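You operate a simulated robot arm through the tools that you are given. There is no shell and no other tool.

The job below is to be done with a simulated two-armed robot. You get a single attempt, and the scene is never put back.

## Task
Pick up the white bottle from the low wall shelf with one hand, pass it to the other hand and put it on the top of the ageing cabinet. Set down upright: white bottle.

Only the result counts: the job must be done as asked and must still hold three seconds after the hand-in. Knocking over, shifting, dropping, spilling or breaking anything else fails it.

## Robot
Two 7-joint arms with two-finger grippers on one trunk, on a base that moves. Base frame: it is fixed to the floor where the robot stands at the start and does not move with it; the origin is under the middle of the robot, x ahead of it, y to its left, z up. Lengths are in m, angles in degrees, forces in N, time in s.
The left shoulder is at the start at [0.06, 0.123, 0.945], the right one opposite. With the tool pointing down near the work surface each hand reaches from about 0.32 to 0.78 m from the robot's upright axis, wherever it stands, measured 20 degrees to its own side. Places, roughly: top of the ageing cabinet [3.1, -0.4, 1.5]; white bottle [3.25, 1, 1]. Payload 1.47 kg a hand.
The TCP of each hand is the grasp point between the finger pads, 0.016 m short of the fingertips. In the tool frame z runs along the fingers and y along their closing line. The gripper opens to 0.087 m; its body begins 0.055 m behind the TCP.
Orientation is that of the tool frame in the base frame, as a unit quaternion [w, x, y, z]. With the fingers straight down and closing along the base's y, the tool's x points along the base's -x, its y along +y and its z along -z.

## Interface
- The arms move only by the tool jog_arm. It takes "left_steps", "right_steps" or both (then of equal length, played together; a hand with none holds still); each is a list of rows, each a list of 7 numbers: the gripper command, from -1 (shut) to 1 (fully open), values between in proportion, then the shift along the tool's x, y, z in units of 100 mm (1.0 is 100 mm), then the turn, a rotation vector about the tool's x, y, z in units of 180 degrees (1.0 is 180 degrees). In form: [[jaw, tx, ty, tz, rx, ry, rz], ...]. A call has 1 to 20 rows; each row is the pose to reach, as a shift and turn from the pose commanded when the call began, along the tool's axes at that moment. A call with a number of a shift or a turn outside -1 to 1 is refused whole. Each row takes 0.2 s and may step no farther than 0.05 m and 8.6 degrees from the row before; otherwise, or with a gripper value out of range, the whole call is refused. Where a pose cannot be reached the arm comes as near as it can. A force on the tool above 40 N (or 10 N above the force at the start of the call, whichever is more), or a blocked arm, ends the call early, and 0.2 s more pass. Each finger travels about 0.153 m/s and halts on what it meets, pressing with about 28 N; the grip force reading is that of the motor and also rises with nothing between the fingers. The clock runs only during rows and for 0.2 s after the last one: add rows that repeat a pose to give the fingers time. It gives the time, the measured TCP pose, the force on the tool (base axes), the opening and the grip force at its end, in the units of the frame above (readings bear some noise), with the torque about the TCP (base axes, N m) and any sound that the robot's microphone picked up.
- Cameras (640 x 400 px; columns grow to the right, rows downward): "scene" is now at [0.0948, 0.002, 1.5107]; the picture's right is [0.03, -1.00, 0.00], its down [-0.67, -0.02, -0.75] and it looks along [0.75, 0.02, -0.67] (base axes); focal length 285 px, centre (320, 200). "left" rides on the left gripper at [0.073, -0.012, -0.09] in its tool frame; the picture's right is [0.16, 0.99, 0.00], its down [-0.72, 0.12, -0.68] and it looks along [-0.67, 0.11, 0.73] (tool axes); focal length 247 px, centre (320, 200). "right" rides on the right gripper at [0.073, 0.012, -0.09] in its tool frame; the picture's right is [-0.16, 0.99, 0.00], its down [-0.72, -0.12, -0.68] and it looks along [-0.67, -0.11, 0.73] (tool axes); focal length 247 px, centre (320, 200). There is no depth. A picture from a camera that has moved, and an enlarged one, comes with that camera's place and axes in the base frame and with its lens.
- grab_frame(camera): a new picture of that camera. It takes no simulated time.
- move_column(by): moves the trunk up (or, below 0, down) by that many m; the arms and the scene camera ride with it, the base frame stays. It gives what a move gives, with no picture.
- roll_base(legs): drives the robot by 1 to 6 legs, each [ahead, left, turn to the left] in m, m and degrees, along the robot's own axes; the way and the turn of a leg run together, so that a leg with both is an arc; at most 1.5 m and 180 degrees a leg. The arms and the cameras ride along, it lands a little off, and it stops where it bumps. It gives what a move gives.
- aim_head(pan, tilt): turns the head with the scene camera to pan (to the left, within 120 degrees either way) and tilt (down, from -29 to 69), counted from straight ahead of the robot. It gives what a move gives.
- zoom(camera, box): a new picture of the part [left, top, right, bottom] of that camera's present view, enlarged. It takes no simulated time.
- close_job(): hands the job in; it is judged then, once.

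Places have to be worked out from the pictures, the camera data and where the tool is seen. Open the grippers and draw the arms clear of the work before you hand the job in, unless the task says otherwise.

The tools are called as name(argument=value, ...) on one line, values as JSON. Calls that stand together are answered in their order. jog_arm: Moves the arms, as the interface text tells. Its arguments: {"type":"object","properties":{"left_steps":{"type":"array","items":{"type":"array","items":{"type":"number"}}},"right_steps":{"type":"array","items":{"type":"array","items":{"type":"number"}}}},"required":[]} The other tools are called the same way: move_column (by) moves the trunk up or down; roll_base (legs) drives the base; aim_head (pan, tilt) turns the head that bears the scene camera; grab_frame (camera) takes a picture; zoom (camera, box) takes an enlarged picture of a part of a camera's view; close_job () hands the job in.

At the start:

```text
t: 0.0
left_position: [0.531, 0.1888, 1.1595]
left_ee_rot: [0.0, 0.0, 1.0, 0.0]
left_force: [0.0, 0.8, 0.3]
left_ft_torque: [-0.02, 0.01, -0.04]
left_gripper_width: 0.0872
left_grasp_force: 0.0
right_position: [0.4324, -0.1689, 1.1909]
right_ee_rot: [0.0, 0.0, 1.0, 0.0]
right_force: [0.8, -0.1, -0.8]
right_ft_torque: [0.01, -0.01, 0.0]
right_gripper_width: 0.087
right_grasp_force: 0.0
trunk travel left (down, up): [-0.1, 0.13]
robot x, y, heading: [0.0026, -0.0007, -0.0]
head pan, tilt (commanded): [1.8, 41.7]
```

scene: 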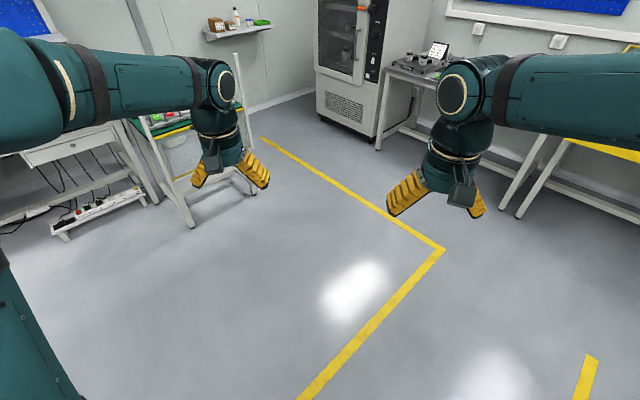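
right: 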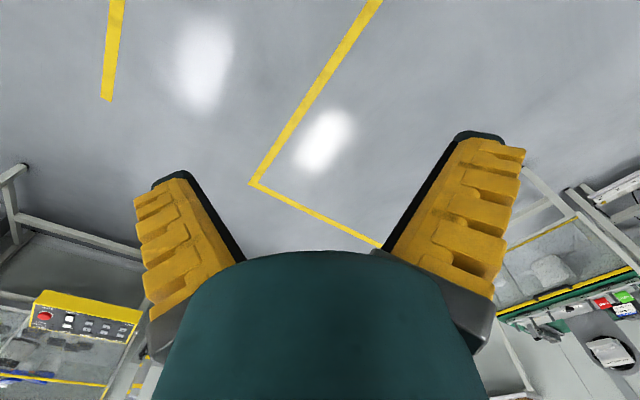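
left: 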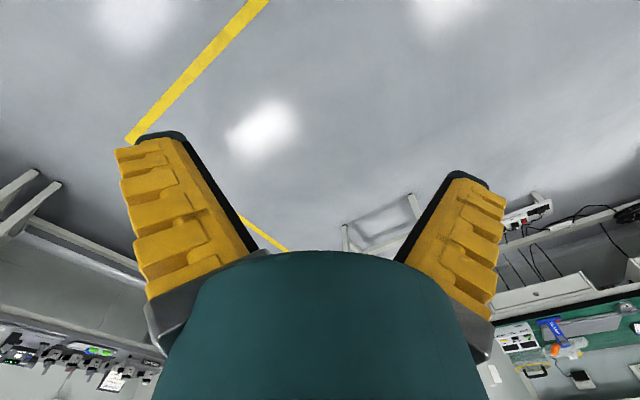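

The shelf with the bottle is at the far wall left of the cabinet. I tilt the head up to see the shelf and cabinet better.

aim_head(pan=5, tilt=10)

```text
t: 1.0
left_position: [0.5324, 0.19, 1.1601]
left_ee_rot: [0.0, 0.0, 1.0, 0.0]
left_force: [-0.6, 0.0, -0.3]
left_ft_torque: [0.01, 0.0, -0.01]
left_gripper_width: 0.0868
left_grasp_force: 0.0
right_position: [0.4325, -0.1687, 1.1907]
right_ee_rot: [0.0, 0.0, 1.0, -0.001]
right_force: [0.6, 1.1, 0.3]
right_ft_torque: [-0.01, 0.0, 0.02]
right_gripper_width: 0.0873
right_grasp_force: 0.0
trunk travel left (down, up): [-0.1, 0.13]
robot x, y, heading: [-0.0021, 0.0023, -0.2]
head pan, tilt (commanded): [5.0, 10.0]
```

I take a picture with the new head pose.

grab_frame(camera="scene")

zoom(camera="scene", box=[180, 180, 340, 280])

```text
taken
camera scene: at [0.1036, 0.0075, 1.5608], right [0.09, -1.0, 0.0], down [-0.17, -0.02, -0.98], along [0.98, 0.09, -0.17], focal length 285 px, centre (320, 200)
```

scene: 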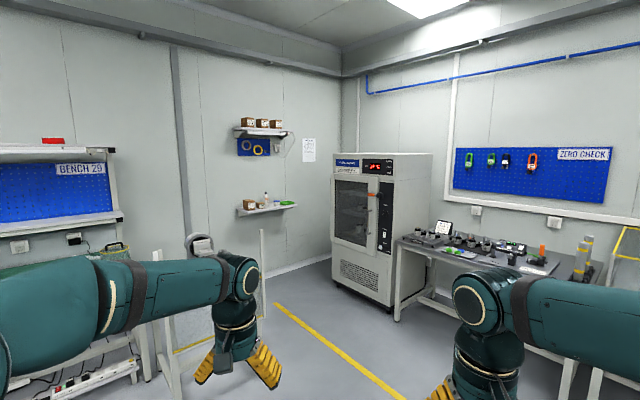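

```text
4.00 times, centred on (260, 230) of scene
camera zoom: at [0.1036, 0.0075, 1.5608], right [0.09, -1.0, 0.0], down [-0.17, -0.02, -0.98], along [0.98, 0.09, -0.17], focal length 1141 px, centre (560, 80)
```

zoom: 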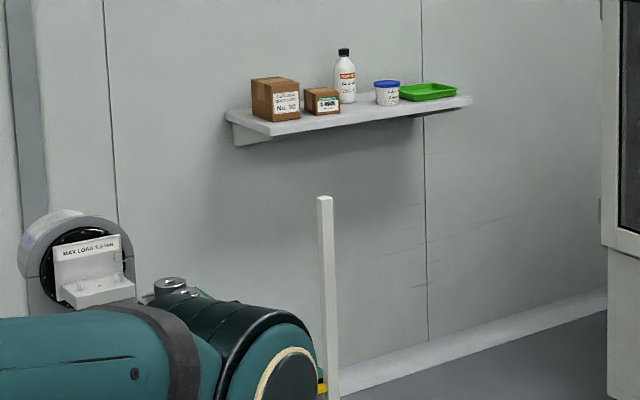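

The room is turned about 45° to the robot; the bottle stands near (3.2, 0.9, 0.93). I look to the left and down to see the floor obstacles.

aim_head(pan=30, tilt=25)

grab_frame(camera="scene")

aim_head(pan=-15, tilt=20)

grab_frame(camera="scene")

```text
t: 1.9
left_position: [0.5308, 0.19, 1.1591]
left_ee_rot: [0.001, 0.0, 1.0, 0.001]
left_force: [-0.8, 0.3, -0.5]
left_ft_torque: [-0.01, 0.0, 0.02]
left_gripper_width: 0.0868
left_grasp_force: 0.1
right_position: [0.4331, -0.1684, 1.1916]
right_ee_rot: [-0.001, 0.0, 1.0, 0.0]
right_force: [0.6, -0.2, -0.2]
right_ft_torque: [0.02, -0.02, 0.0]
right_gripper_width: 0.0867
right_grasp_force: 0.0
trunk travel left (down, up): [-0.1, 0.13]
robot x, y, heading: [-0.0025, 0.0032, 0.1]
head pan, tilt (commanded): [30.0, 25.0]
```

```text
taken
camera scene: at [0.0908, 0.0454, 1.5366], right [0.5, -0.87, 0.0], down [-0.37, -0.21, -0.91], along [0.79, 0.45, -0.42], focal length 285 px, centre (320, 200)
```

scene: 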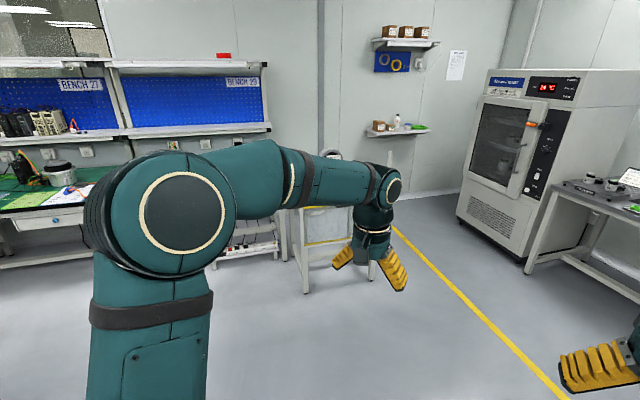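

```text
t: 3.0
left_position: [0.5315, 0.189, 1.1592]
left_ee_rot: [0.0, 0.0, 1.0, -0.001]
left_force: [0.2, 0.0, -0.9]
left_ft_torque: [0.01, -0.04, 0.0]
left_gripper_width: 0.0869
left_grasp_force: 0.0
right_position: [0.4333, -0.1678, 1.1906]
right_ee_rot: [0.001, 0.001, 1.0, 0.001]
right_force: [-0.6, -0.4, 0.7]
right_ft_torque: [0.02, -0.04, 0.01]
right_gripper_width: 0.0868
right_grasp_force: 0.1
trunk travel left (down, up): [-0.1, 0.13]
robot x, y, heading: [0.0017, 0.0001, -0.0]
head pan, tilt (commanded): [-15.0, 20.0]
```

```text
taken
camera scene: at [0.101, -0.0246, 1.5446], right [-0.26, -0.97, 0.0], down [-0.33, 0.09, -0.94], along [0.91, -0.24, -0.34], focal length 285 px, centre (320, 200)
```

scene: 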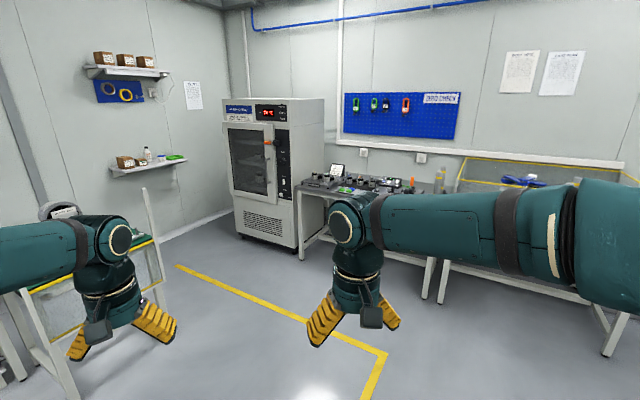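

The floor ahead is clear between the stand on the left (post near (1.87, 0.58)) and the table/cabinet on the right (near corner about (2.7, -0.43)). I drive ahead along a line shifted slightly to the right, then look again.

roll_base(legs=[[1.4, -0.2, 0]])

aim_head(pan=20, tilt=25)

grab_frame(camera="scene")

```text
t: 9.9
left_position: [1.8975, 0.0237, 1.1597]
left_ee_rot: [0.0, -0.012, 1.0, 0.0]
left_force: [0.0, -0.2, 0.0]
left_ft_torque: [0.01, 0.01, 0.01]
left_gripper_width: 0.087
left_grasp_force: 0.0
right_position: [1.8071, -0.3381, 1.1912]
right_ee_rot: [0.001, -0.013, 1.0, 0.0]
right_force: [0.4, 0.5, 0.4]
right_ft_torque: [-0.01, 0.03, 0.0]
right_gripper_width: 0.087
right_grasp_force: 0.1
trunk travel left (down, up): [-0.1, 0.13]
robot x, y, heading: [1.3699, -0.1797, 1.5]
head pan, tilt (commanded): [-15.0, 20.0]
```

```text
t: 10.9
left_position: [1.8974, 0.0221, 1.1596]
left_ee_rot: [0.001, -0.012, 1.0, -0.001]
left_force: [1.2, -0.7, 0.2]
left_ft_torque: [0.02, -0.02, -0.01]
left_gripper_width: 0.087
left_grasp_force: 0.0
right_position: [1.8079, -0.3372, 1.1904]
right_ee_rot: [0.001, -0.012, 1.0, 0.0]
right_force: [0.0, -0.1, -0.4]
right_ft_torque: [-0.06, 0.03, -0.02]
right_gripper_width: 0.0872
right_grasp_force: 0.1
trunk travel left (down, up): [-0.1, 0.13]
robot x, y, heading: [1.3707, -0.1813, 1.5]
head pan, tilt (commanded): [20.0, 25.0]
```

```text
taken
camera scene: at [1.4677, -0.1464, 1.5366], right [0.36, -0.93, 0.0], down [-0.39, -0.15, -0.91], along [0.84, 0.33, -0.42], focal length 285 px, centre (320, 200)
```

scene: 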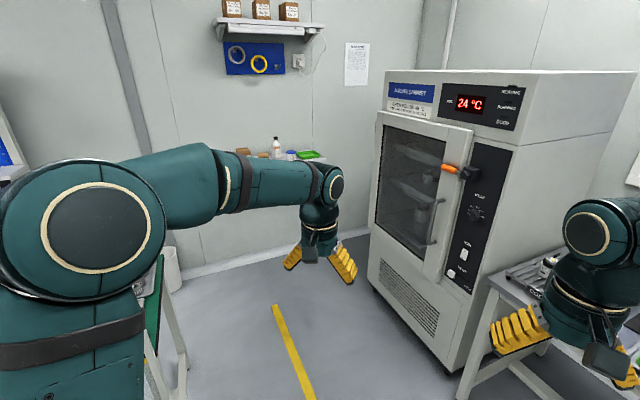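

The way to the shelf is open. I zoom in on the cabinet and the shelf to find their edges.

zoom(camera="scene", box=[360, 50, 640, 225])

zoom(camera="scene", box=[200, 120, 360, 220])

```text
2.29 times, centred on (500, 138) of scene
camera zoom: at [1.4677, -0.1464, 1.5366], right [0.36, -0.93, 0.0], down [-0.39, -0.15, -0.91], along [0.84, 0.33, -0.42], focal length 652 px, centre (-91, 343)
```

zoom: 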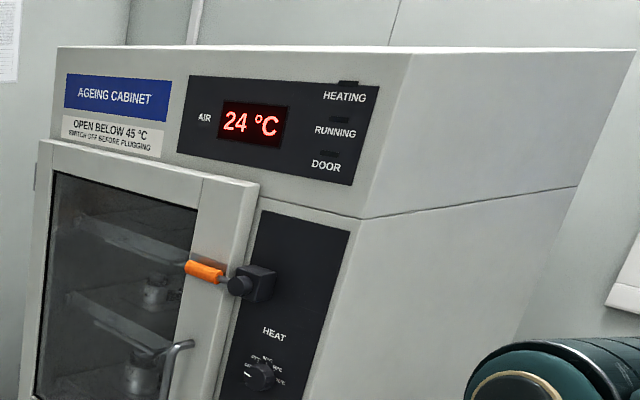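

```text
4.00 times, centred on (280, 170) of scene
camera zoom: at [1.4677, -0.1464, 1.5366], right [0.36, -0.93, 0.0], down [-0.39, -0.15, -0.91], along [0.84, 0.33, -0.42], focal length 1141 px, centre (480, 320)
```

zoom: 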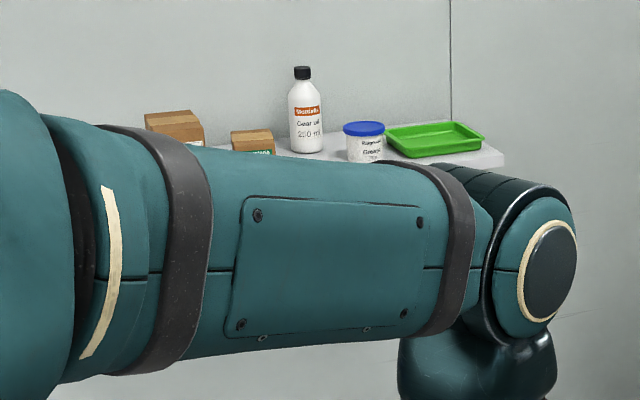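

The cabinet's front runs from about (2.70,-0.43) to (3.31,0.15), its top near z=1.52 and apparently clear; triangulating the bottle gives about (3.25, 0.90) with its base at 0.93 and its top near 1.084. I drive nearer to a pre-grasp place and turn towards the shelf.

roll_base(legs=[[0.63, 0.083, 0], [0.456, 0.218, 0], [0, 0, 28.5]])

aim_head(pan=12, tilt=25)

grab_frame(camera="scene")

```text
t: 18.4
left_position: [2.8056, 0.5826, 1.1594]
left_ee_rot: [0.001, -0.265, 0.964, 0.0]
left_force: [-1.0, -0.6, 0.2]
left_ft_torque: [-0.03, 0.0, -0.01]
left_gripper_width: 0.0869
left_grasp_force: 0.0
right_position: [2.9026, 0.2258, 1.1905]
right_ee_rot: [-0.001, -0.264, 0.965, 0.0]
right_force: [-0.4, 0.2, 0.9]
right_ft_torque: [-0.03, 0.04, 0.0]
right_gripper_width: 0.0871
right_grasp_force: 0.0
trunk travel left (down, up): [-0.1, 0.13]
robot x, y, heading: [2.4474, 0.1515, 30.7]
head pan, tilt (commanded): [20.0, 25.0]
```

```text
t: 19.1
left_position: [2.805, 0.5825, 1.1608]
left_ee_rot: [0.0, -0.264, 0.964, 0.0]
left_force: [0.8, -0.2, -0.2]
left_ft_torque: [-0.01, -0.01, 0.02]
left_gripper_width: 0.087
left_grasp_force: 0.0
right_position: [2.9018, 0.2243, 1.1909]
right_ee_rot: [-0.001, -0.264, 0.965, 0.0]
right_force: [0.4, -0.8, 0.6]
right_ft_torque: [0.0, -0.03, 0.0]
right_gripper_width: 0.0873
right_grasp_force: 0.0
trunk travel left (down, up): [-0.1, 0.13]
robot x, y, heading: [2.4423, 0.1487, 31.0]
head pan, tilt (commanded): [12.0, 25.0]
```

```text
taken
camera scene: at [2.5219, 0.2159, 1.5366], right [0.68, -0.74, 0.0], down [-0.31, -0.29, -0.91], along [0.67, 0.61, -0.42], focal length 285 px, centre (320, 200)
```

scene: 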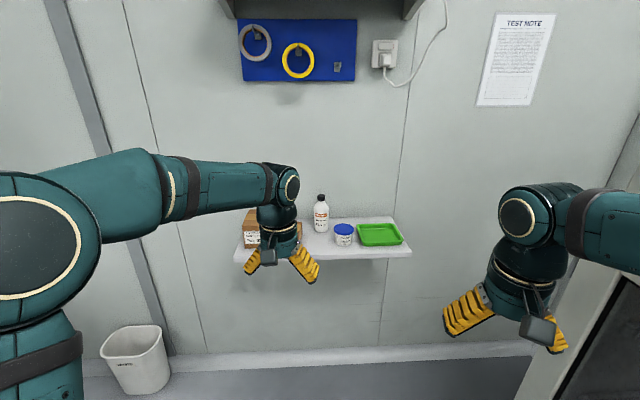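

zoom(camera="scene", box=[220, 170, 420, 295])

```text
3.20 times, centred on (320, 232) of scene
camera zoom: at [2.5219, 0.2159, 1.5366], right [0.68, -0.74, 0.0], down [-0.31, -0.29, -0.91], along [0.67, 0.61, -0.42], focal length 913 px, centre (320, 96)
```

zoom: 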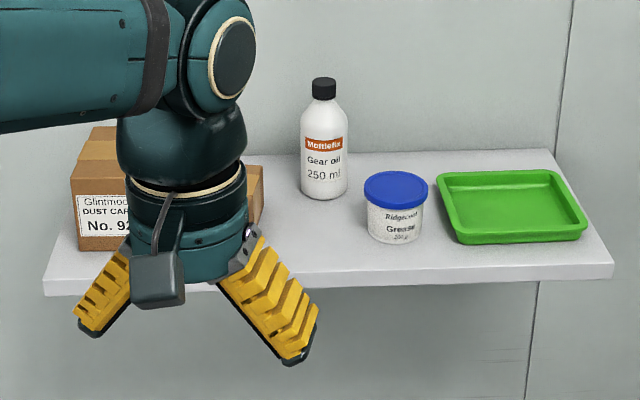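

The bottle is at about (3.27, 0.90), its base at 0.93, and the wall some 9 cm behind it. I zoom in for details of the cap and the neck.

zoom(camera="scene", box=[300, 185, 348, 235])

grab_frame(camera="left")

```text
8.00 times, centred on (324, 210) of scene
camera zoom: at [2.5219, 0.2159, 1.5366], right [0.68, -0.74, 0.0], down [-0.31, -0.29, -0.91], along [0.67, 0.61, -0.42], focal length 2282 px, centre (288, 120)
```

zoom: 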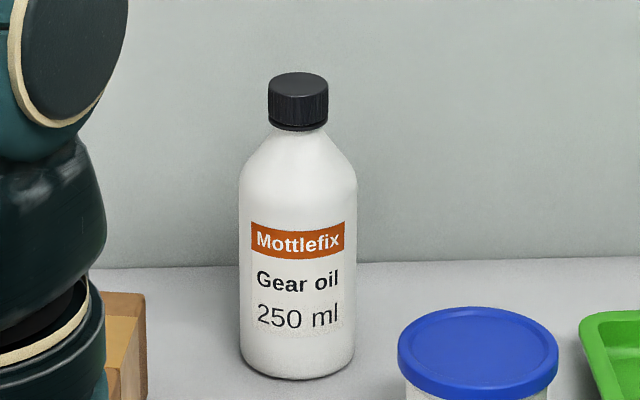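

```text
taken
camera left: at [2.7482, 0.5353, 1.2491], right [-0.64, 0.77, 0.0], down [0.56, 0.47, 0.68], along [0.52, 0.43, -0.73], focal length 247 px, centre (320, 200)
```

left: 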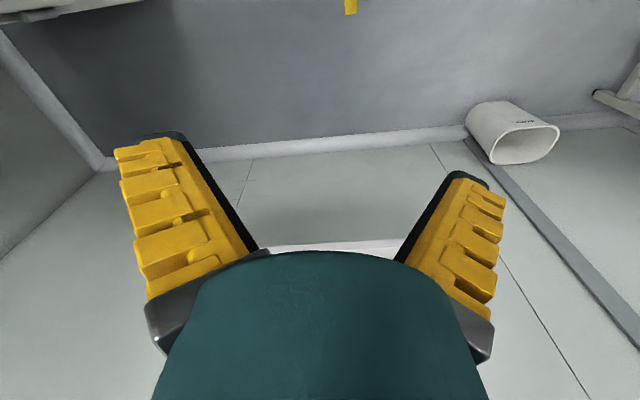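

The gap to the wall is ample for a straight-down grasp, but the wide right elbow would come near the cabinet, so I'll pick with the right hand from a place further left. I turn to be square with the shelf and check the left side for obstacles.

roll_base(legs=[[0, 0, 12.4]])

aim_head(pan=80, tilt=40)

grab_frame(camera="scene")

aim_head(pan=-45, tilt=35)

grab_frame(camera="scene")

```text
t: 20.3
left_position: [2.7038, 0.6515, 1.1599]
left_ee_rot: [0.0, -0.366, 0.931, -0.001]
left_force: [0.5, 0.6, -0.3]
left_ft_torque: [-0.05, -0.05, -0.01]
left_gripper_width: 0.0868
left_grasp_force: 0.1
right_position: [2.8761, 0.3213, 1.1896]
right_ee_rot: [0.0, -0.367, 0.93, 0.0]
right_force: [0.0, -0.1, 0.0]
right_ft_torque: [0.03, -0.02, -0.03]
right_gripper_width: 0.087
right_grasp_force: 0.1
trunk travel left (down, up): [-0.1, 0.13]
robot x, y, heading: [2.4488, 0.1532, 43.1]
head pan, tilt (commanded): [12.0, 25.0]
```

```text
t: 21.7
left_position: [2.7043, 0.6502, 1.1601]
left_ee_rot: [0.0, -0.367, 0.93, 0.001]
left_force: [-0.1, -0.4, 1.0]
left_ft_torque: [-0.03, 0.0, -0.02]
left_gripper_width: 0.087
left_grasp_force: 0.1
right_position: [2.8762, 0.3214, 1.1911]
right_ee_rot: [-0.001, -0.367, 0.93, 0.0]
right_force: [-0.3, -0.2, -0.3]
right_ft_torque: [0.0, 0.01, -0.01]
right_gripper_width: 0.0869
right_grasp_force: 0.0
trunk travel left (down, up): [-0.1, 0.13]
robot x, y, heading: [2.4445, 0.1495, 43.1]
head pan, tilt (commanded): [80.0, 40.0]
```

```text
taken
camera scene: at [2.4065, 0.2266, 1.5132], right [0.84, 0.54, 0.0], down [0.35, -0.54, -0.77], along [-0.42, 0.64, -0.64], focal length 285 px, centre (320, 200)
```

scene: 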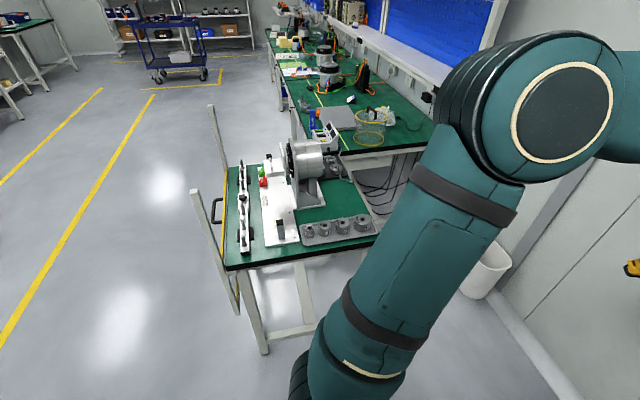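

```text
t: 23.7
left_position: [2.704, 0.6495, 1.1592]
left_ee_rot: [0.0, -0.366, 0.93, 0.0]
left_force: [0.4, -0.3, 0.3]
left_ft_torque: [-0.04, 0.01, 0.0]
left_gripper_width: 0.0871
left_grasp_force: 0.1
right_position: [2.8764, 0.3202, 1.1909]
right_ee_rot: [0.0, -0.367, 0.93, 0.0]
right_force: [0.7, 0.0, -1.2]
right_ft_torque: [-0.02, 0.01, 0.03]
right_gripper_width: 0.0872
right_grasp_force: 0.1
trunk travel left (down, up): [-0.1, 0.13]
robot x, y, heading: [2.4442, 0.1482, 43.1]
head pan, tilt (commanded): [-45.0, 35.0]
```

```text
taken
camera scene: at [2.5408, 0.1523, 1.5208], right [-0.03, -1.0, 0.0], down [-0.57, 0.02, -0.82], along [0.82, -0.03, -0.57], focal length 285 px, centre (320, 200)
```

scene: 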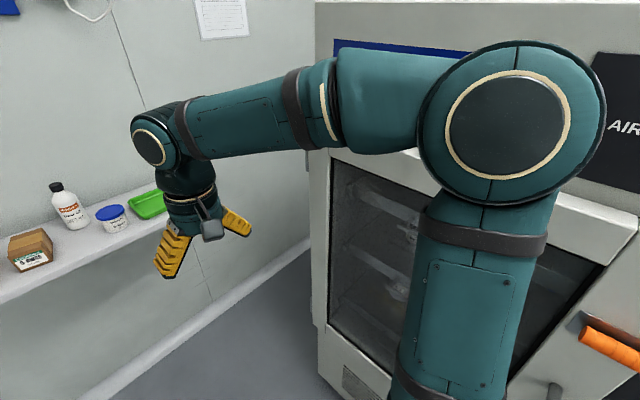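

The stand at the left ends near (2.2, 0.9), well clear of the target standing place (2.73, 0.60). I draw the left hand back a bit, then drive there.

jog_arm(left_steps=[[1, 0.4, 0, 0, 0, 0, 0], [1, 0.8, 0, -0.2, 0, 0, 0], [1, 1.0, 0, -0.4, 0, 0, 0]])

roll_base(legs=[[0, 0.135, 0], [0.516, 0, 0]])

aim_head(pan=-10, tilt=35)

grab_frame(camera="scene")

grab_frame(camera="right")

```text
t: 24.5
left_position: [2.6279, 0.5802, 1.1973]
left_ee_rot: [-0.001, -0.366, 0.93, 0.0]
left_force: [-0.3, 0.2, -1.1]
left_ft_torque: [0.03, 0.01, 0.0]
left_gripper_width: 0.087
left_grasp_force: 0.0
right_position: [2.876, 0.3205, 1.1922]
right_ee_rot: [0.0, -0.367, 0.93, 0.0]
right_force: [0.0, -0.4, 0.1]
right_ft_torque: [0.02, 0.0, -0.04]
right_gripper_width: 0.0868
right_grasp_force: 0.0
trunk travel left (down, up): [-0.1, 0.13]
robot x, y, heading: [2.4436, 0.149, 43.3]
head pan, tilt (commanded): [-45.0, 35.0]
```

```text
t: 29.0
left_position: [2.9097, 1.0295, 1.1981]
left_ee_rot: [0.0, -0.368, 0.93, -0.001]
left_force: [-0.1, -0.1, -0.1]
left_ft_torque: [-0.01, 0.03, 0.0]
left_gripper_width: 0.0871
left_grasp_force: 0.0
right_position: [3.1587, 0.7709, 1.191]
right_ee_rot: [0.0, -0.368, 0.93, 0.0]
right_force: [0.8, -1.2, -0.1]
right_ft_torque: [0.02, -0.01, 0.02]
right_gripper_width: 0.087
right_grasp_force: 0.0
trunk travel left (down, up): [-0.1, 0.13]
robot x, y, heading: [2.7277, 0.5988, 43.1]
head pan, tilt (commanded): [-45.0, 35.0]
```

```text
t: 30.0
left_position: [2.9102, 1.0294, 1.1975]
left_ee_rot: [0.0, -0.366, 0.93, -0.001]
left_force: [0.3, -0.1, -0.2]
left_ft_torque: [0.0, 0.03, -0.05]
left_gripper_width: 0.087
left_grasp_force: 0.0
right_position: [3.1587, 0.7699, 1.1904]
right_ee_rot: [0.0, -0.368, 0.93, 0.001]
right_force: [0.2, -0.5, -1.1]
right_ft_torque: [0.01, 0.02, -0.03]
right_gripper_width: 0.0869
right_grasp_force: 0.0
trunk travel left (down, up): [-0.1, 0.13]
robot x, y, heading: [2.7303, 0.5981, 42.9]
head pan, tilt (commanded): [-10.0, 35.0]
```

```text
taken
camera scene: at [2.8087, 0.6519, 1.5208], right [0.55, -0.84, 0.0], down [-0.48, -0.31, -0.82], along [0.69, 0.45, -0.57], focal length 285 px, centre (320, 200)
```

scene: 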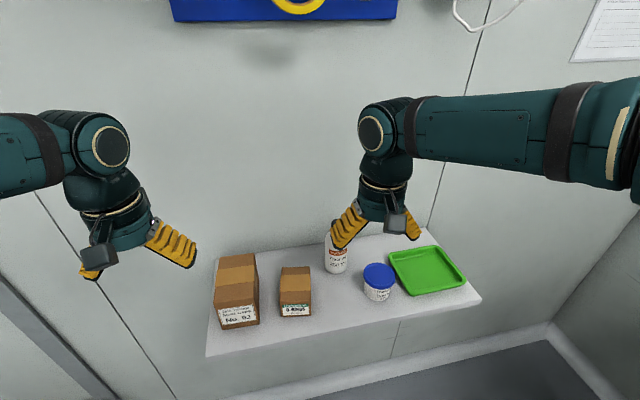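

```text
taken
camera right: at [3.0965, 0.729, 1.281], right [-0.56, 0.83, 0.0], down [0.61, 0.41, 0.68], along [0.56, 0.38, -0.73], focal length 247 px, centre (320, 200)
```

right: 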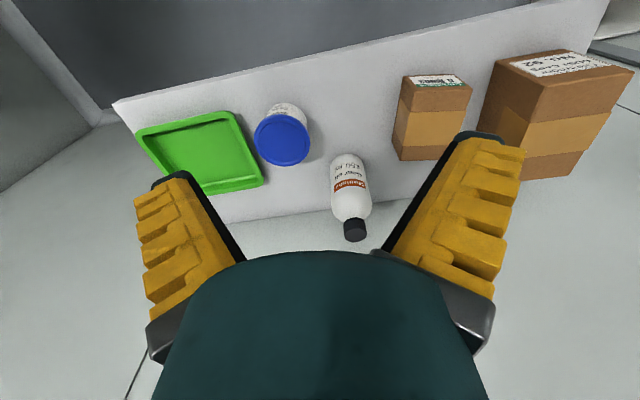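

The right wrist camera now sees the bottle just ahead of the right hand. I zoom in on it in both cameras to fix its place.

zoom(camera="right", box=[300, 130, 420, 255])

zoom(camera="scene", box=[270, 190, 430, 310])

```text
3.20 times, centred on (360, 192) of right
camera zoom: at [3.0965, 0.729, 1.281], right [-0.56, 0.83, 0.0], down [0.61, 0.41, 0.68], along [0.56, 0.38, -0.73], focal length 790 px, centre (192, 224)
```

zoom: 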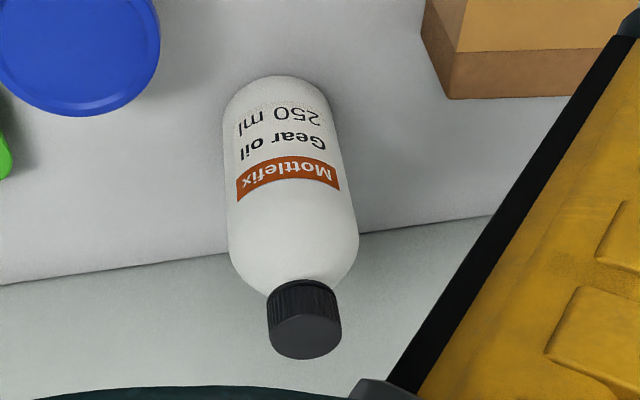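

```text
3.33 times, centred on (350, 250) of scene
camera zoom: at [2.8087, 0.6519, 1.5208], right [0.55, -0.84, 0.0], down [-0.48, -0.31, -0.82], along [0.69, 0.45, -0.57], focal length 951 px, centre (220, 33)
```

zoom: 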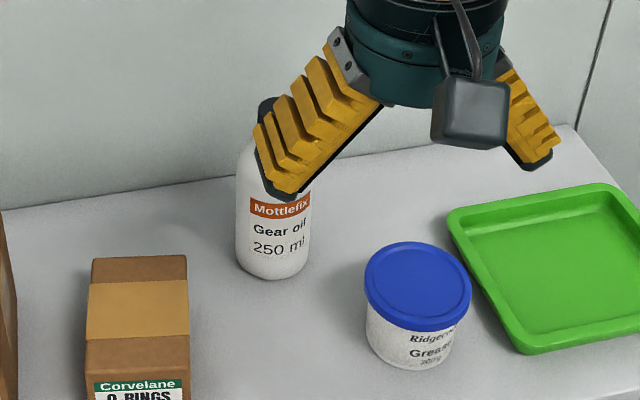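

The cap's top is at about (3.274, 0.902, 1.083), and the base view agrees with (3.27, 0.897). I move the right hand (open) above the bottle at the present height, in two calls.

jog_arm(right_steps=[[1, -0.3, 0.04, 0, 0, 0, 0], [1, -0.65, 0.08, 0, 0, 0, 0], [1, -1.0, 0.12, 0, 0, 0, 0]])

jog_arm(right_steps=[[1, -0.3, 0.03, 0, 0, 0, 0], [1, -0.6, 0.05, 0, 0, 0, 0], [1, -0.7, 0.06, 0, 0, 0, 0], [1, -0.7, 0.06, 0, 0, 0, 0]])

grab_frame(camera="right")

grab_frame(camera="scene")

```text
t: 30.8
left_position: [2.9113, 1.0305, 1.1967]
left_ee_rot: [-0.001, -0.367, 0.93, 0.0]
left_force: [0.4, -0.4, -0.3]
left_ft_torque: [-0.04, 0.01, -0.04]
left_gripper_width: 0.0872
left_grasp_force: 0.0
right_position: [3.2228, 0.8477, 1.1904]
right_ee_rot: [-0.001, -0.367, 0.93, 0.0]
right_force: [-0.4, 0.4, 0.1]
right_ft_torque: [-0.06, 0.0, 0.03]
right_gripper_width: 0.0871
right_grasp_force: 0.0
trunk travel left (down, up): [-0.1, 0.13]
robot x, y, heading: [2.7294, 0.599, 42.9]
head pan, tilt (commanded): [-10.0, 35.0]
```

```text
t: 31.8
left_position: [2.9116, 1.029, 1.1977]
left_ee_rot: [-0.001, -0.367, 0.93, 0.0]
left_force: [-0.3, 0.0, 0.2]
left_ft_torque: [0.04, -0.03, 0.0]
left_gripper_width: 0.087
left_grasp_force: 0.1
right_position: [3.2699, 0.9004, 1.1914]
right_ee_rot: [0.0, -0.367, 0.93, 0.0]
right_force: [0.5, -0.1, 1.0]
right_ft_torque: [0.04, -0.01, 0.01]
right_gripper_width: 0.0868
right_grasp_force: 0.0
trunk travel left (down, up): [-0.1, 0.13]
robot x, y, heading: [2.7274, 0.5962, 43.1]
head pan, tilt (commanded): [-10.0, 35.0]
```

```text
taken
camera right: at [3.2081, 0.8595, 1.2808], right [-0.56, 0.83, 0.0], down [0.61, 0.41, 0.68], along [0.56, 0.38, -0.73], focal length 247 px, centre (320, 200)
```

right: 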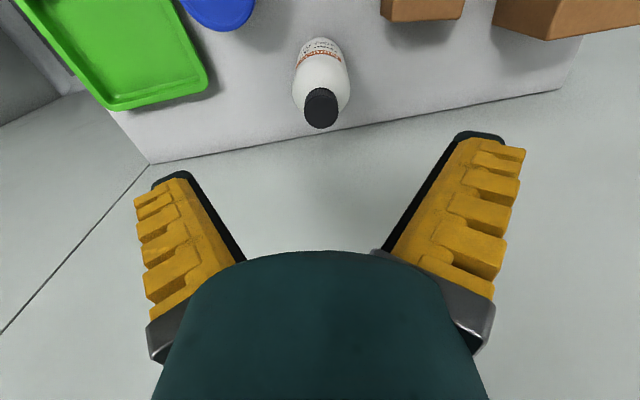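

```text
taken
camera scene: at [2.8085, 0.6518, 1.5208], right [0.55, -0.84, 0.0], down [-0.48, -0.31, -0.82], along [0.69, 0.45, -0.57], focal length 285 px, centre (320, 200)
```

scene: 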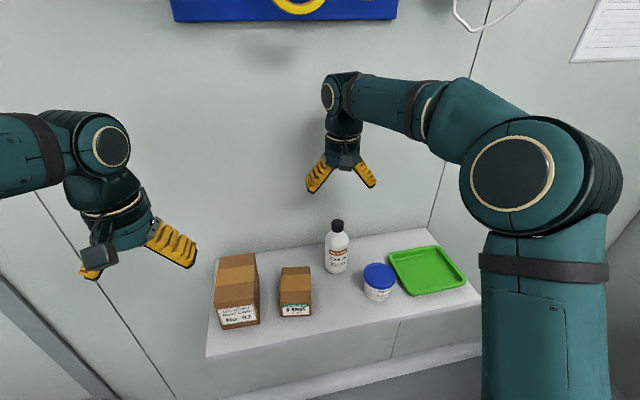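

The hand is nearly above the bottle. I zoom into the right camera to measure the remaining offset.

zoom(camera="right", box=[270, 20, 370, 145])

```text
3.20 times, centred on (320, 82) of right
camera zoom: at [3.2081, 0.8595, 1.2808], right [-0.56, 0.83, 0.0], down [0.61, 0.41, 0.68], along [0.56, 0.38, -0.73], focal length 790 px, centre (320, 576)
```

zoom: 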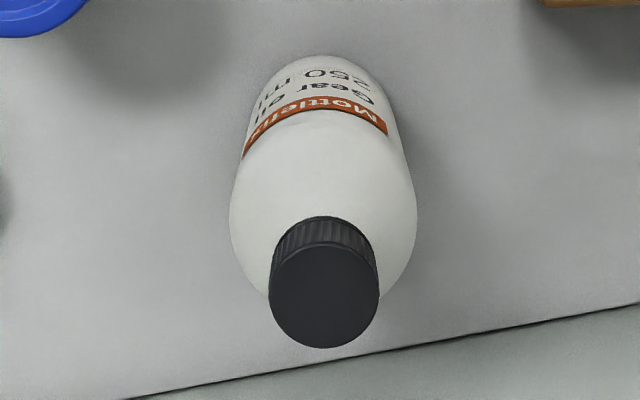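

The zoom and the earlier view together put the cap at about (3.282, 0.909, 1.075), so 1.3 cm farther ahead. I shift the hand forward and go down to z≈1.13, still above the cap, and look again.

jog_arm(right_steps=[[1, -0.14, 0, 0, 0, 0, 0], [1, -0.14, 0, 0.3, 0, 0, 0], [1, -0.14, 0, 0.6, 0, 0, 0], [1, -0.14, 0, 0.6, 0, 0, 0]])

grab_frame(camera="right")

zoom(camera="right", box=[240, 80, 400, 205])

zoom(camera="scene", box=[270, 140, 430, 290])

```text
t: 32.8
left_position: [2.9094, 1.0299, 1.1976]
left_ee_rot: [0.0, -0.367, 0.93, 0.0]
left_force: [0.3, -0.8, 0.5]
left_ft_torque: [-0.04, 0.02, -0.02]
left_gripper_width: 0.0866
left_grasp_force: 0.1
right_position: [3.277, 0.9113, 1.1316]
right_ee_rot: [0.0, -0.367, 0.93, 0.0]
right_force: [-0.2, -0.5, 0.1]
right_ft_torque: [-0.03, 0.01, -0.01]
right_gripper_width: 0.087
right_grasp_force: 0.1
trunk travel left (down, up): [-0.1, 0.13]
robot x, y, heading: [2.7291, 0.5987, 43.0]
head pan, tilt (commanded): [-10.0, 35.0]
```

```text
taken
camera right: at [3.216, 0.87, 1.2214], right [-0.56, 0.83, 0.0], down [0.61, 0.41, 0.68], along [0.56, 0.38, -0.73], focal length 247 px, centre (320, 200)
```

right: 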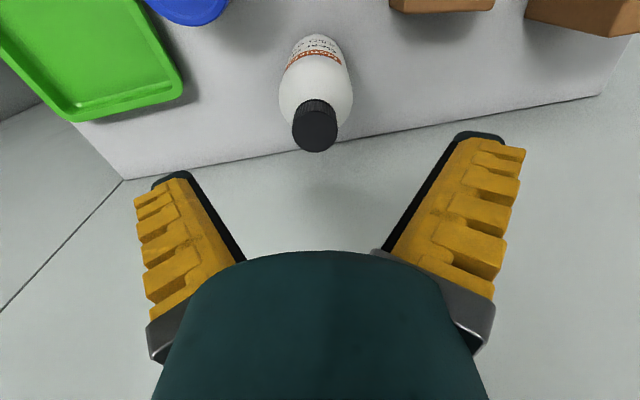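

```text
3.20 times, centred on (320, 142) of right
camera zoom: at [3.216, 0.87, 1.2214], right [-0.56, 0.83, 0.0], down [0.61, 0.41, 0.68], along [0.56, 0.38, -0.73], focal length 790 px, centre (320, 384)
```

zoom: 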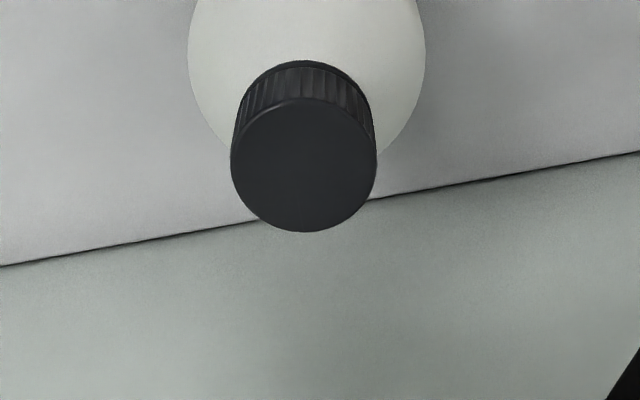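

```text
2.67 times, centred on (350, 215) of scene
camera zoom: at [2.8083, 0.6516, 1.5208], right [0.55, -0.84, 0.0], down [-0.48, -0.31, -0.82], along [0.69, 0.45, -0.57], focal length 761 px, centre (240, 160)
```

zoom: 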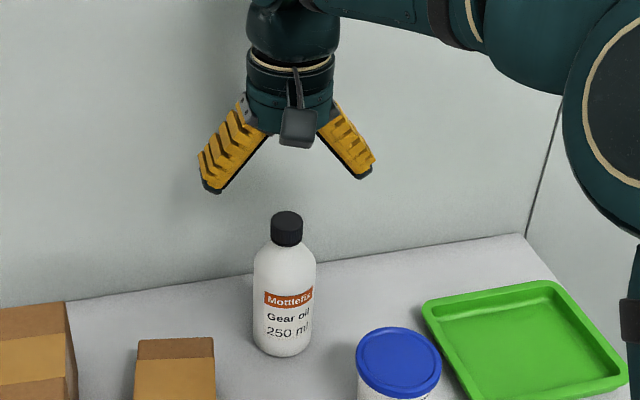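

Before going down I want to know how the fingers close (they look like a V when open). I test this with the free left hand and look at it.

jog_arm(left_steps=[[0.3, 0, 0, 0, 0, 0, 0], [0.3, 0, 0, 0, 0, 0, 0], [0.3, 0, 0, 0, 0, 0, 0]])

zoom(camera="scene", box=[40, 150, 240, 300])

grab_frame(camera="left")

jog_arm(left_steps=[[-0.35, 0, 0, 0, 0, 0, 0], [-0.35, 0, 0, 0, 0, 0, 0], [-0.35, 0, 0, 0, 0, 0, 0]])

grab_frame(camera="left")

zoom(camera="scene", box=[40, 150, 240, 300])

```text
t: 33.6
left_position: [2.9086, 1.0301, 1.1975]
left_ee_rot: [0.001, -0.367, 0.93, 0.0]
left_force: [0.0, 0.2, 0.8]
left_ft_torque: [-0.02, 0.0, -0.02]
left_gripper_width: 0.0615
left_grasp_force: 3.4
right_position: [3.278, 0.9118, 1.1315]
right_ee_rot: [0.0, -0.367, 0.93, 0.0]
right_force: [0.1, 0.5, 0.1]
right_ft_torque: [0.02, 0.0, 0.01]
right_gripper_width: 0.087
right_grasp_force: 0.0
trunk travel left (down, up): [-0.1, 0.13]
robot x, y, heading: [2.7264, 0.6015, 43.2]
head pan, tilt (commanded): [-10.0, 35.0]
```

```text
2.67 times, centred on (140, 225) of scene
camera zoom: at [2.8086, 0.6519, 1.5208], right [0.55, -0.84, 0.0], down [-0.48, -0.31, -0.82], along [0.69, 0.45, -0.57], focal length 761 px, centre (800, 133)
```

zoom: 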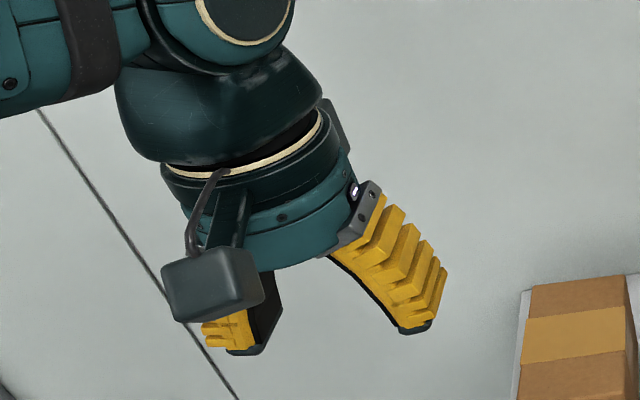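

```text
taken
camera left: at [2.8645, 0.9707, 1.2872], right [-0.79, 0.61, 0.0], down [0.45, 0.58, 0.68], along [0.42, 0.54, -0.73], focal length 247 px, centre (320, 200)
```

left: 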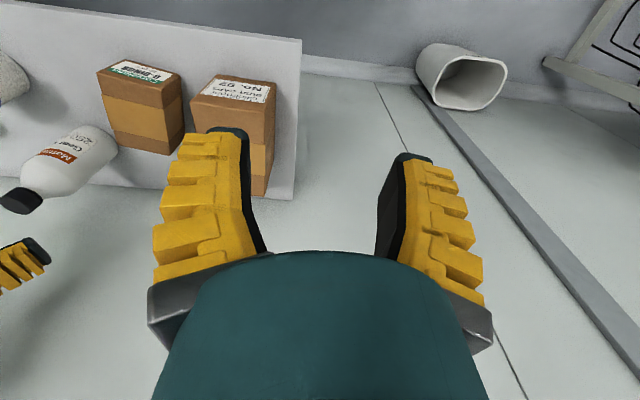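

```text
t: 34.4
left_position: [2.9091, 1.0291, 1.198]
left_ee_rot: [0.0, -0.367, 0.93, 0.001]
left_force: [-0.6, 0.4, -0.7]
left_ft_torque: [-0.01, -0.02, -0.02]
left_gripper_width: 0.0343
left_grasp_force: 4.6
right_position: [3.2765, 0.9114, 1.1319]
right_ee_rot: [0.0, -0.367, 0.93, 0.0]
right_force: [0.5, 0.0, 0.2]
right_ft_torque: [0.01, 0.01, 0.0]
right_gripper_width: 0.0867
right_grasp_force: 0.1
trunk travel left (down, up): [-0.1, 0.13]
robot x, y, heading: [2.7264, 0.5985, 43.0]
head pan, tilt (commanded): [-10.0, 35.0]
```

```text
taken
camera left: at [2.8645, 0.9708, 1.2871], right [-0.79, 0.61, 0.0], down [0.45, 0.58, 0.68], along [0.42, 0.54, -0.73], focal length 247 px, centre (320, 200)
```

left: 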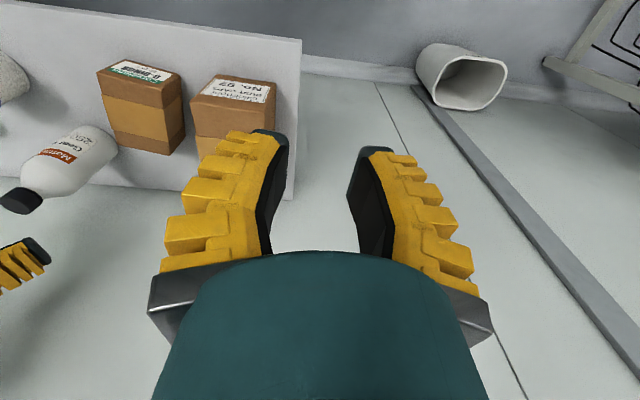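

```text
2.67 times, centred on (140, 225) of scene
camera zoom: at [2.8086, 0.6519, 1.5208], right [0.55, -0.84, 0.0], down [-0.48, -0.31, -0.82], along [0.69, 0.45, -0.57], focal length 761 px, centre (800, 133)
```

zoom: 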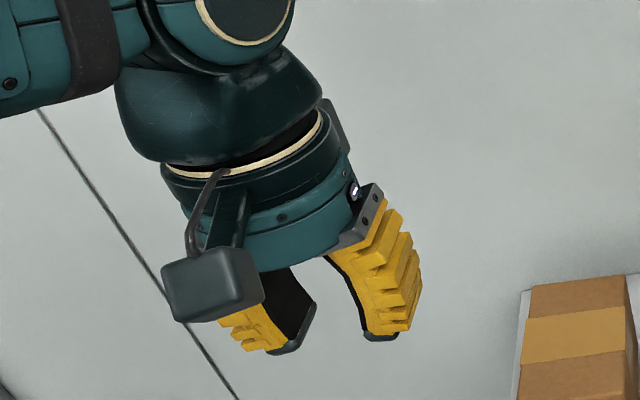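

The fingers swing about their bases, near parallel at ~0.06 m opening, so a grip on the top of the body (Ø≈0.056) suits. The cap is 2 mm ahead and 4 mm right of the hand's axis; I correct that and go down halfway.

jog_arm(right_steps=[[1, -0.02, -0.04, 0.0, 0, 0, 0], [1, -0.02, -0.04, 0.25, 0, 0, 0], [1, -0.02, -0.04, 0.5, 0, 0, 0], [1, -0.02, -0.04, 0.5, 0, 0, 0]])

grab_frame(camera="right")

zoom(camera="scene", box=[270, 140, 430, 290])

```text
t: 35.4
left_position: [2.9099, 1.0302, 1.1982]
left_ee_rot: [0.0, -0.367, 0.93, 0.0]
left_force: [-0.9, -0.6, 0.3]
left_ft_torque: [-0.04, 0.01, 0.0]
left_gripper_width: 0.0343
left_grasp_force: 4.5
right_position: [3.2848, 0.9102, 1.0803]
right_ee_rot: [0.0, -0.367, 0.93, 0.001]
right_force: [-0.3, 0.2, 0.1]
right_ft_torque: [-0.01, -0.01, -0.03]
right_gripper_width: 0.0872
right_grasp_force: 0.0
trunk travel left (down, up): [-0.1, 0.13]
robot x, y, heading: [2.7264, 0.5977, 43.2]
head pan, tilt (commanded): [-10.0, 35.0]
```

```text
taken
camera right: at [3.2223, 0.8683, 1.1704], right [-0.56, 0.83, 0.0], down [0.61, 0.41, 0.68], along [0.56, 0.38, -0.73], focal length 247 px, centre (320, 200)
```

right: 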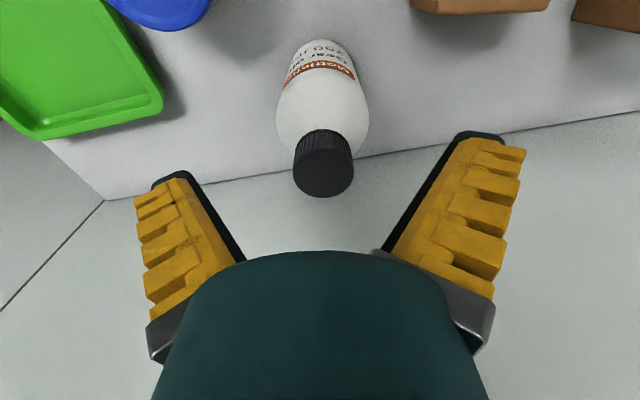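

```text
2.67 times, centred on (350, 215) of scene
camera zoom: at [2.8085, 0.6519, 1.5208], right [0.55, -0.84, 0.0], down [-0.48, -0.31, -0.82], along [0.69, 0.45, -0.57], focal length 761 px, centre (240, 160)
```

zoom: 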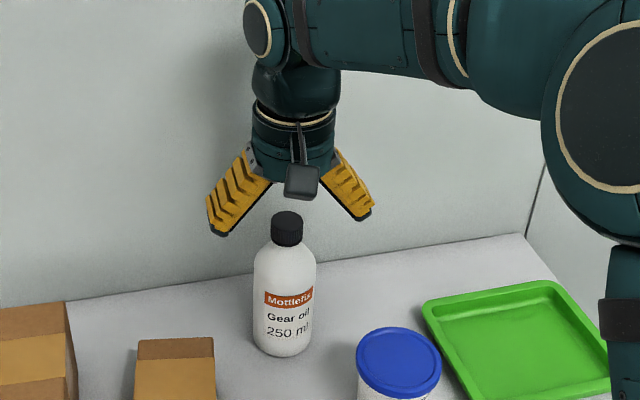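

The cap is centred between the fingers to within 2–3 mm, and neighbours are clear. I go down the last 4.7 cm with the fingers open, then check.

jog_arm(right_steps=[[1, -0.01, 0.01, 0.15, 0, 0, 0], [1, -0.02, 0.01, 0.3, 0, 0, 0], [1, -0.02, 0.01, 0.4, 0, 0, 0], [1, -0.02, 0.01, 0.47, 0, 0, 0], [1, -0.02, 0.01, 0.47, 0, 0, 0]])

grab_frame(camera="right")

zoom(camera="scene", box=[270, 140, 430, 290])

```text
t: 36.6
left_position: [2.9093, 1.0288, 1.1974]
left_ee_rot: [0.0, -0.367, 0.93, 0.0]
left_force: [-0.6, -0.5, -0.7]
left_ft_torque: [0.01, 0.05, -0.01]
left_gripper_width: 0.0342
left_grasp_force: 4.0
right_position: [3.2851, 0.9114, 1.0342]
right_ee_rot: [0.0, -0.367, 0.93, 0.0]
right_force: [0.4, -0.3, -0.5]
right_ft_torque: [0.0, -0.01, -0.03]
right_gripper_width: 0.0869
right_grasp_force: 0.1
trunk travel left (down, up): [-0.1, 0.13]
robot x, y, heading: [2.7235, 0.5976, 43.1]
head pan, tilt (commanded): [-10.0, 35.0]
```

```text
taken
camera right: at [3.2243, 0.8696, 1.1246], right [-0.56, 0.83, 0.0], down [0.61, 0.41, 0.68], along [0.56, 0.38, -0.73], focal length 247 px, centre (320, 200)
```

right: 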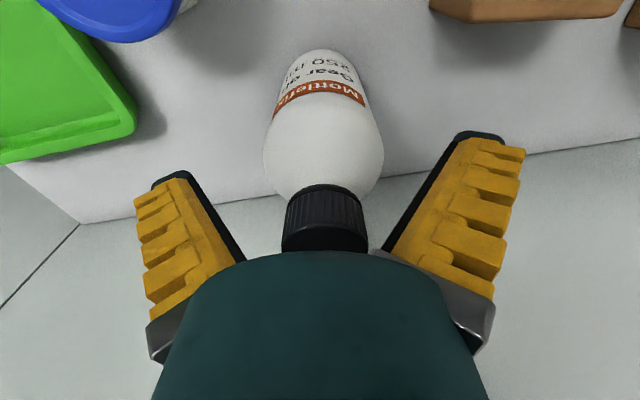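

```text
2.67 times, centred on (350, 215) of scene
camera zoom: at [2.8085, 0.6519, 1.5208], right [0.55, -0.84, 0.0], down [-0.48, -0.31, -0.82], along [0.69, 0.45, -0.57], focal length 761 px, centre (240, 160)
```

zoom: 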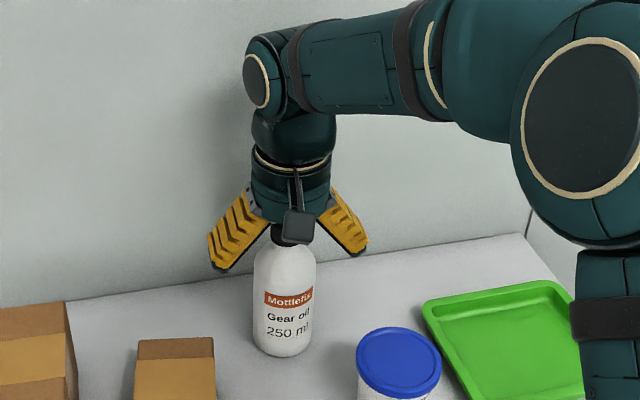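

The hand is centred around the bottle and the palm is ~1.4 cm above the cap. I lower 4 mm more and close the right gripper.

jog_arm(right_steps=[[1, 0, 0, 0.04, 0, 0, 0], [0.5, 0, 0, 0.04, 0, 0, 0], [0.2, 0, 0, 0.04, 0, 0, 0], [0, 0, 0, 0.04, 0, 0, 0], [-1, 0, 0, 0.04, 0, 0, 0], [-1, 0, 0, 0.04, 0, 0, 0], [-1, 0, 0, 0.04, 0, 0, 0]])

grab_frame(camera="right")

zoom(camera="scene", box=[270, 140, 430, 290])

```text
t: 38.2
left_position: [2.9087, 1.0298, 1.1974]
left_ee_rot: [0.001, -0.368, 0.93, 0.0]
left_force: [-0.1, -0.1, -1.1]
left_ft_torque: [-0.01, 0.0, 0.0]
left_gripper_width: 0.0345
left_grasp_force: 4.3
right_position: [3.2856, 0.9101, 1.0312]
right_ee_rot: [0.0, -0.368, 0.93, 0.001]
right_force: [-4.2, 0.1, 11.0]
right_ft_torque: [-0.37, 0.3, -0.09]
right_gripper_width: 0.0482
right_grasp_force: 27.9
trunk travel left (down, up): [-0.1, 0.13]
robot x, y, heading: [2.7259, 0.5986, 43.4]
head pan, tilt (commanded): [-10.0, 35.0]
```

```text
taken
camera right: at [3.2235, 0.8685, 1.1217], right [-0.56, 0.83, 0.0], down [0.61, 0.41, 0.68], along [0.56, 0.38, -0.73], focal length 247 px, centre (320, 200)
```

right: 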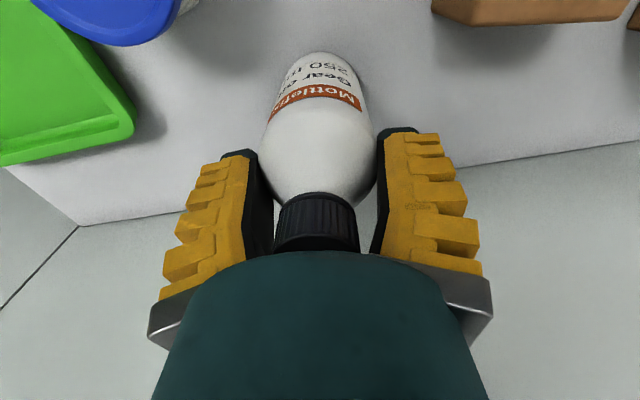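

```text
2.67 times, centred on (350, 215) of scene
camera zoom: at [2.8072, 0.6514, 1.5209], right [0.55, -0.84, 0.0], down [-0.48, -0.31, -0.82], along [0.69, 0.45, -0.57], focal length 761 px, centre (240, 160)
```

zoom: 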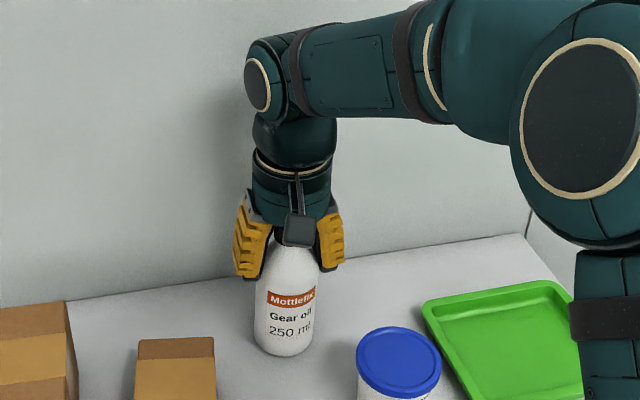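

The grip closed to 0.048 m with 11 N upward on the hand, so the pads sit partly on the sloping shoulder. I reopen and go a few mm lower in small steps, watching the force for palm contact with the cap.

jog_arm(right_steps=[[0.3, 0, 0, 0, 0, 0, 0], [0.6, 0, 0, 0, 0, 0, 0], [0.6, 0, 0, 0, 0, 0, 0], [0.6, 0, 0, 0.02, 0, 0, 0], [0.6, 0, 0, 0.03, 0, 0, 0], [0.6, 0, 0, 0.03, 0, 0, 0]])

grab_frame(camera="right")

```text
t: 39.6
left_position: [2.9097, 1.0302, 1.1987]
left_ee_rot: [0.0, -0.368, 0.93, -0.001]
left_force: [0.0, 0.6, 1.2]
left_ft_torque: [-0.01, 0.02, 0.02]
left_gripper_width: 0.0344
left_grasp_force: 4.3
right_position: [3.2868, 0.91, 1.0273]
right_ee_rot: [0.0, -0.367, 0.93, -0.001]
right_force: [-0.7, 0.2, 0.1]
right_ft_torque: [-0.02, 0.01, -0.03]
right_gripper_width: 0.0732
right_grasp_force: 2.7
trunk travel left (down, up): [-0.1, 0.13]
robot x, y, heading: [2.7313, 0.5987, 43.0]
head pan, tilt (commanded): [-10.0, 35.0]
```

```text
taken
camera right: at [3.224, 0.8685, 1.118], right [-0.56, 0.83, 0.0], down [0.61, 0.41, 0.68], along [0.56, 0.38, -0.73], focal length 247 px, centre (320, 200)
```

right: 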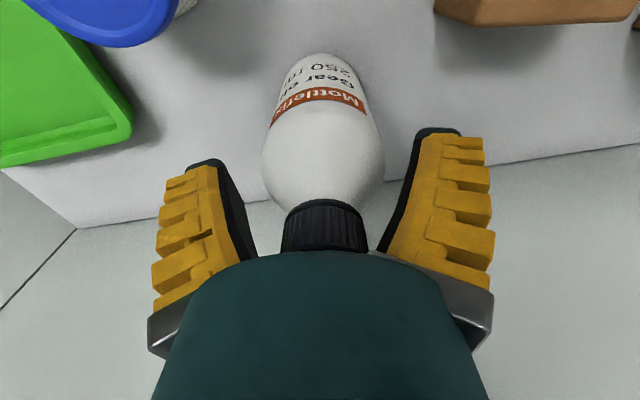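

No contact force yet at z=1.027. I lower another 4 mm in fine steps.

jog_arm(right_steps=[[0.6, 0, 0, 0.015, 0, 0, 0], [0.6, 0, 0, 0.03, 0, 0, 0], [0.6, 0, 0, 0.04, 0, 0, 0], [0.6, 0, 0, 0.04, 0, 0, 0]])

```text
t: 40.6
left_position: [2.9104, 1.0291, 1.1974]
left_ee_rot: [0.0, -0.367, 0.93, -0.001]
left_force: [-1.2, 0.5, -0.7]
left_ft_torque: [-0.01, -0.01, -0.02]
left_gripper_width: 0.0345
left_grasp_force: 4.3
right_position: [3.2855, 0.9089, 1.0241]
right_ee_rot: [0.0, -0.366, 0.93, 0.0]
right_force: [0.2, 0.5, 0.4]
right_ft_torque: [0.0, -0.04, 0.0]
right_gripper_width: 0.0732
right_grasp_force: 2.7
trunk travel left (down, up): [-0.1, 0.13]
robot x, y, heading: [2.7293, 0.5968, 43.1]
head pan, tilt (commanded): [-10.0, 35.0]
```

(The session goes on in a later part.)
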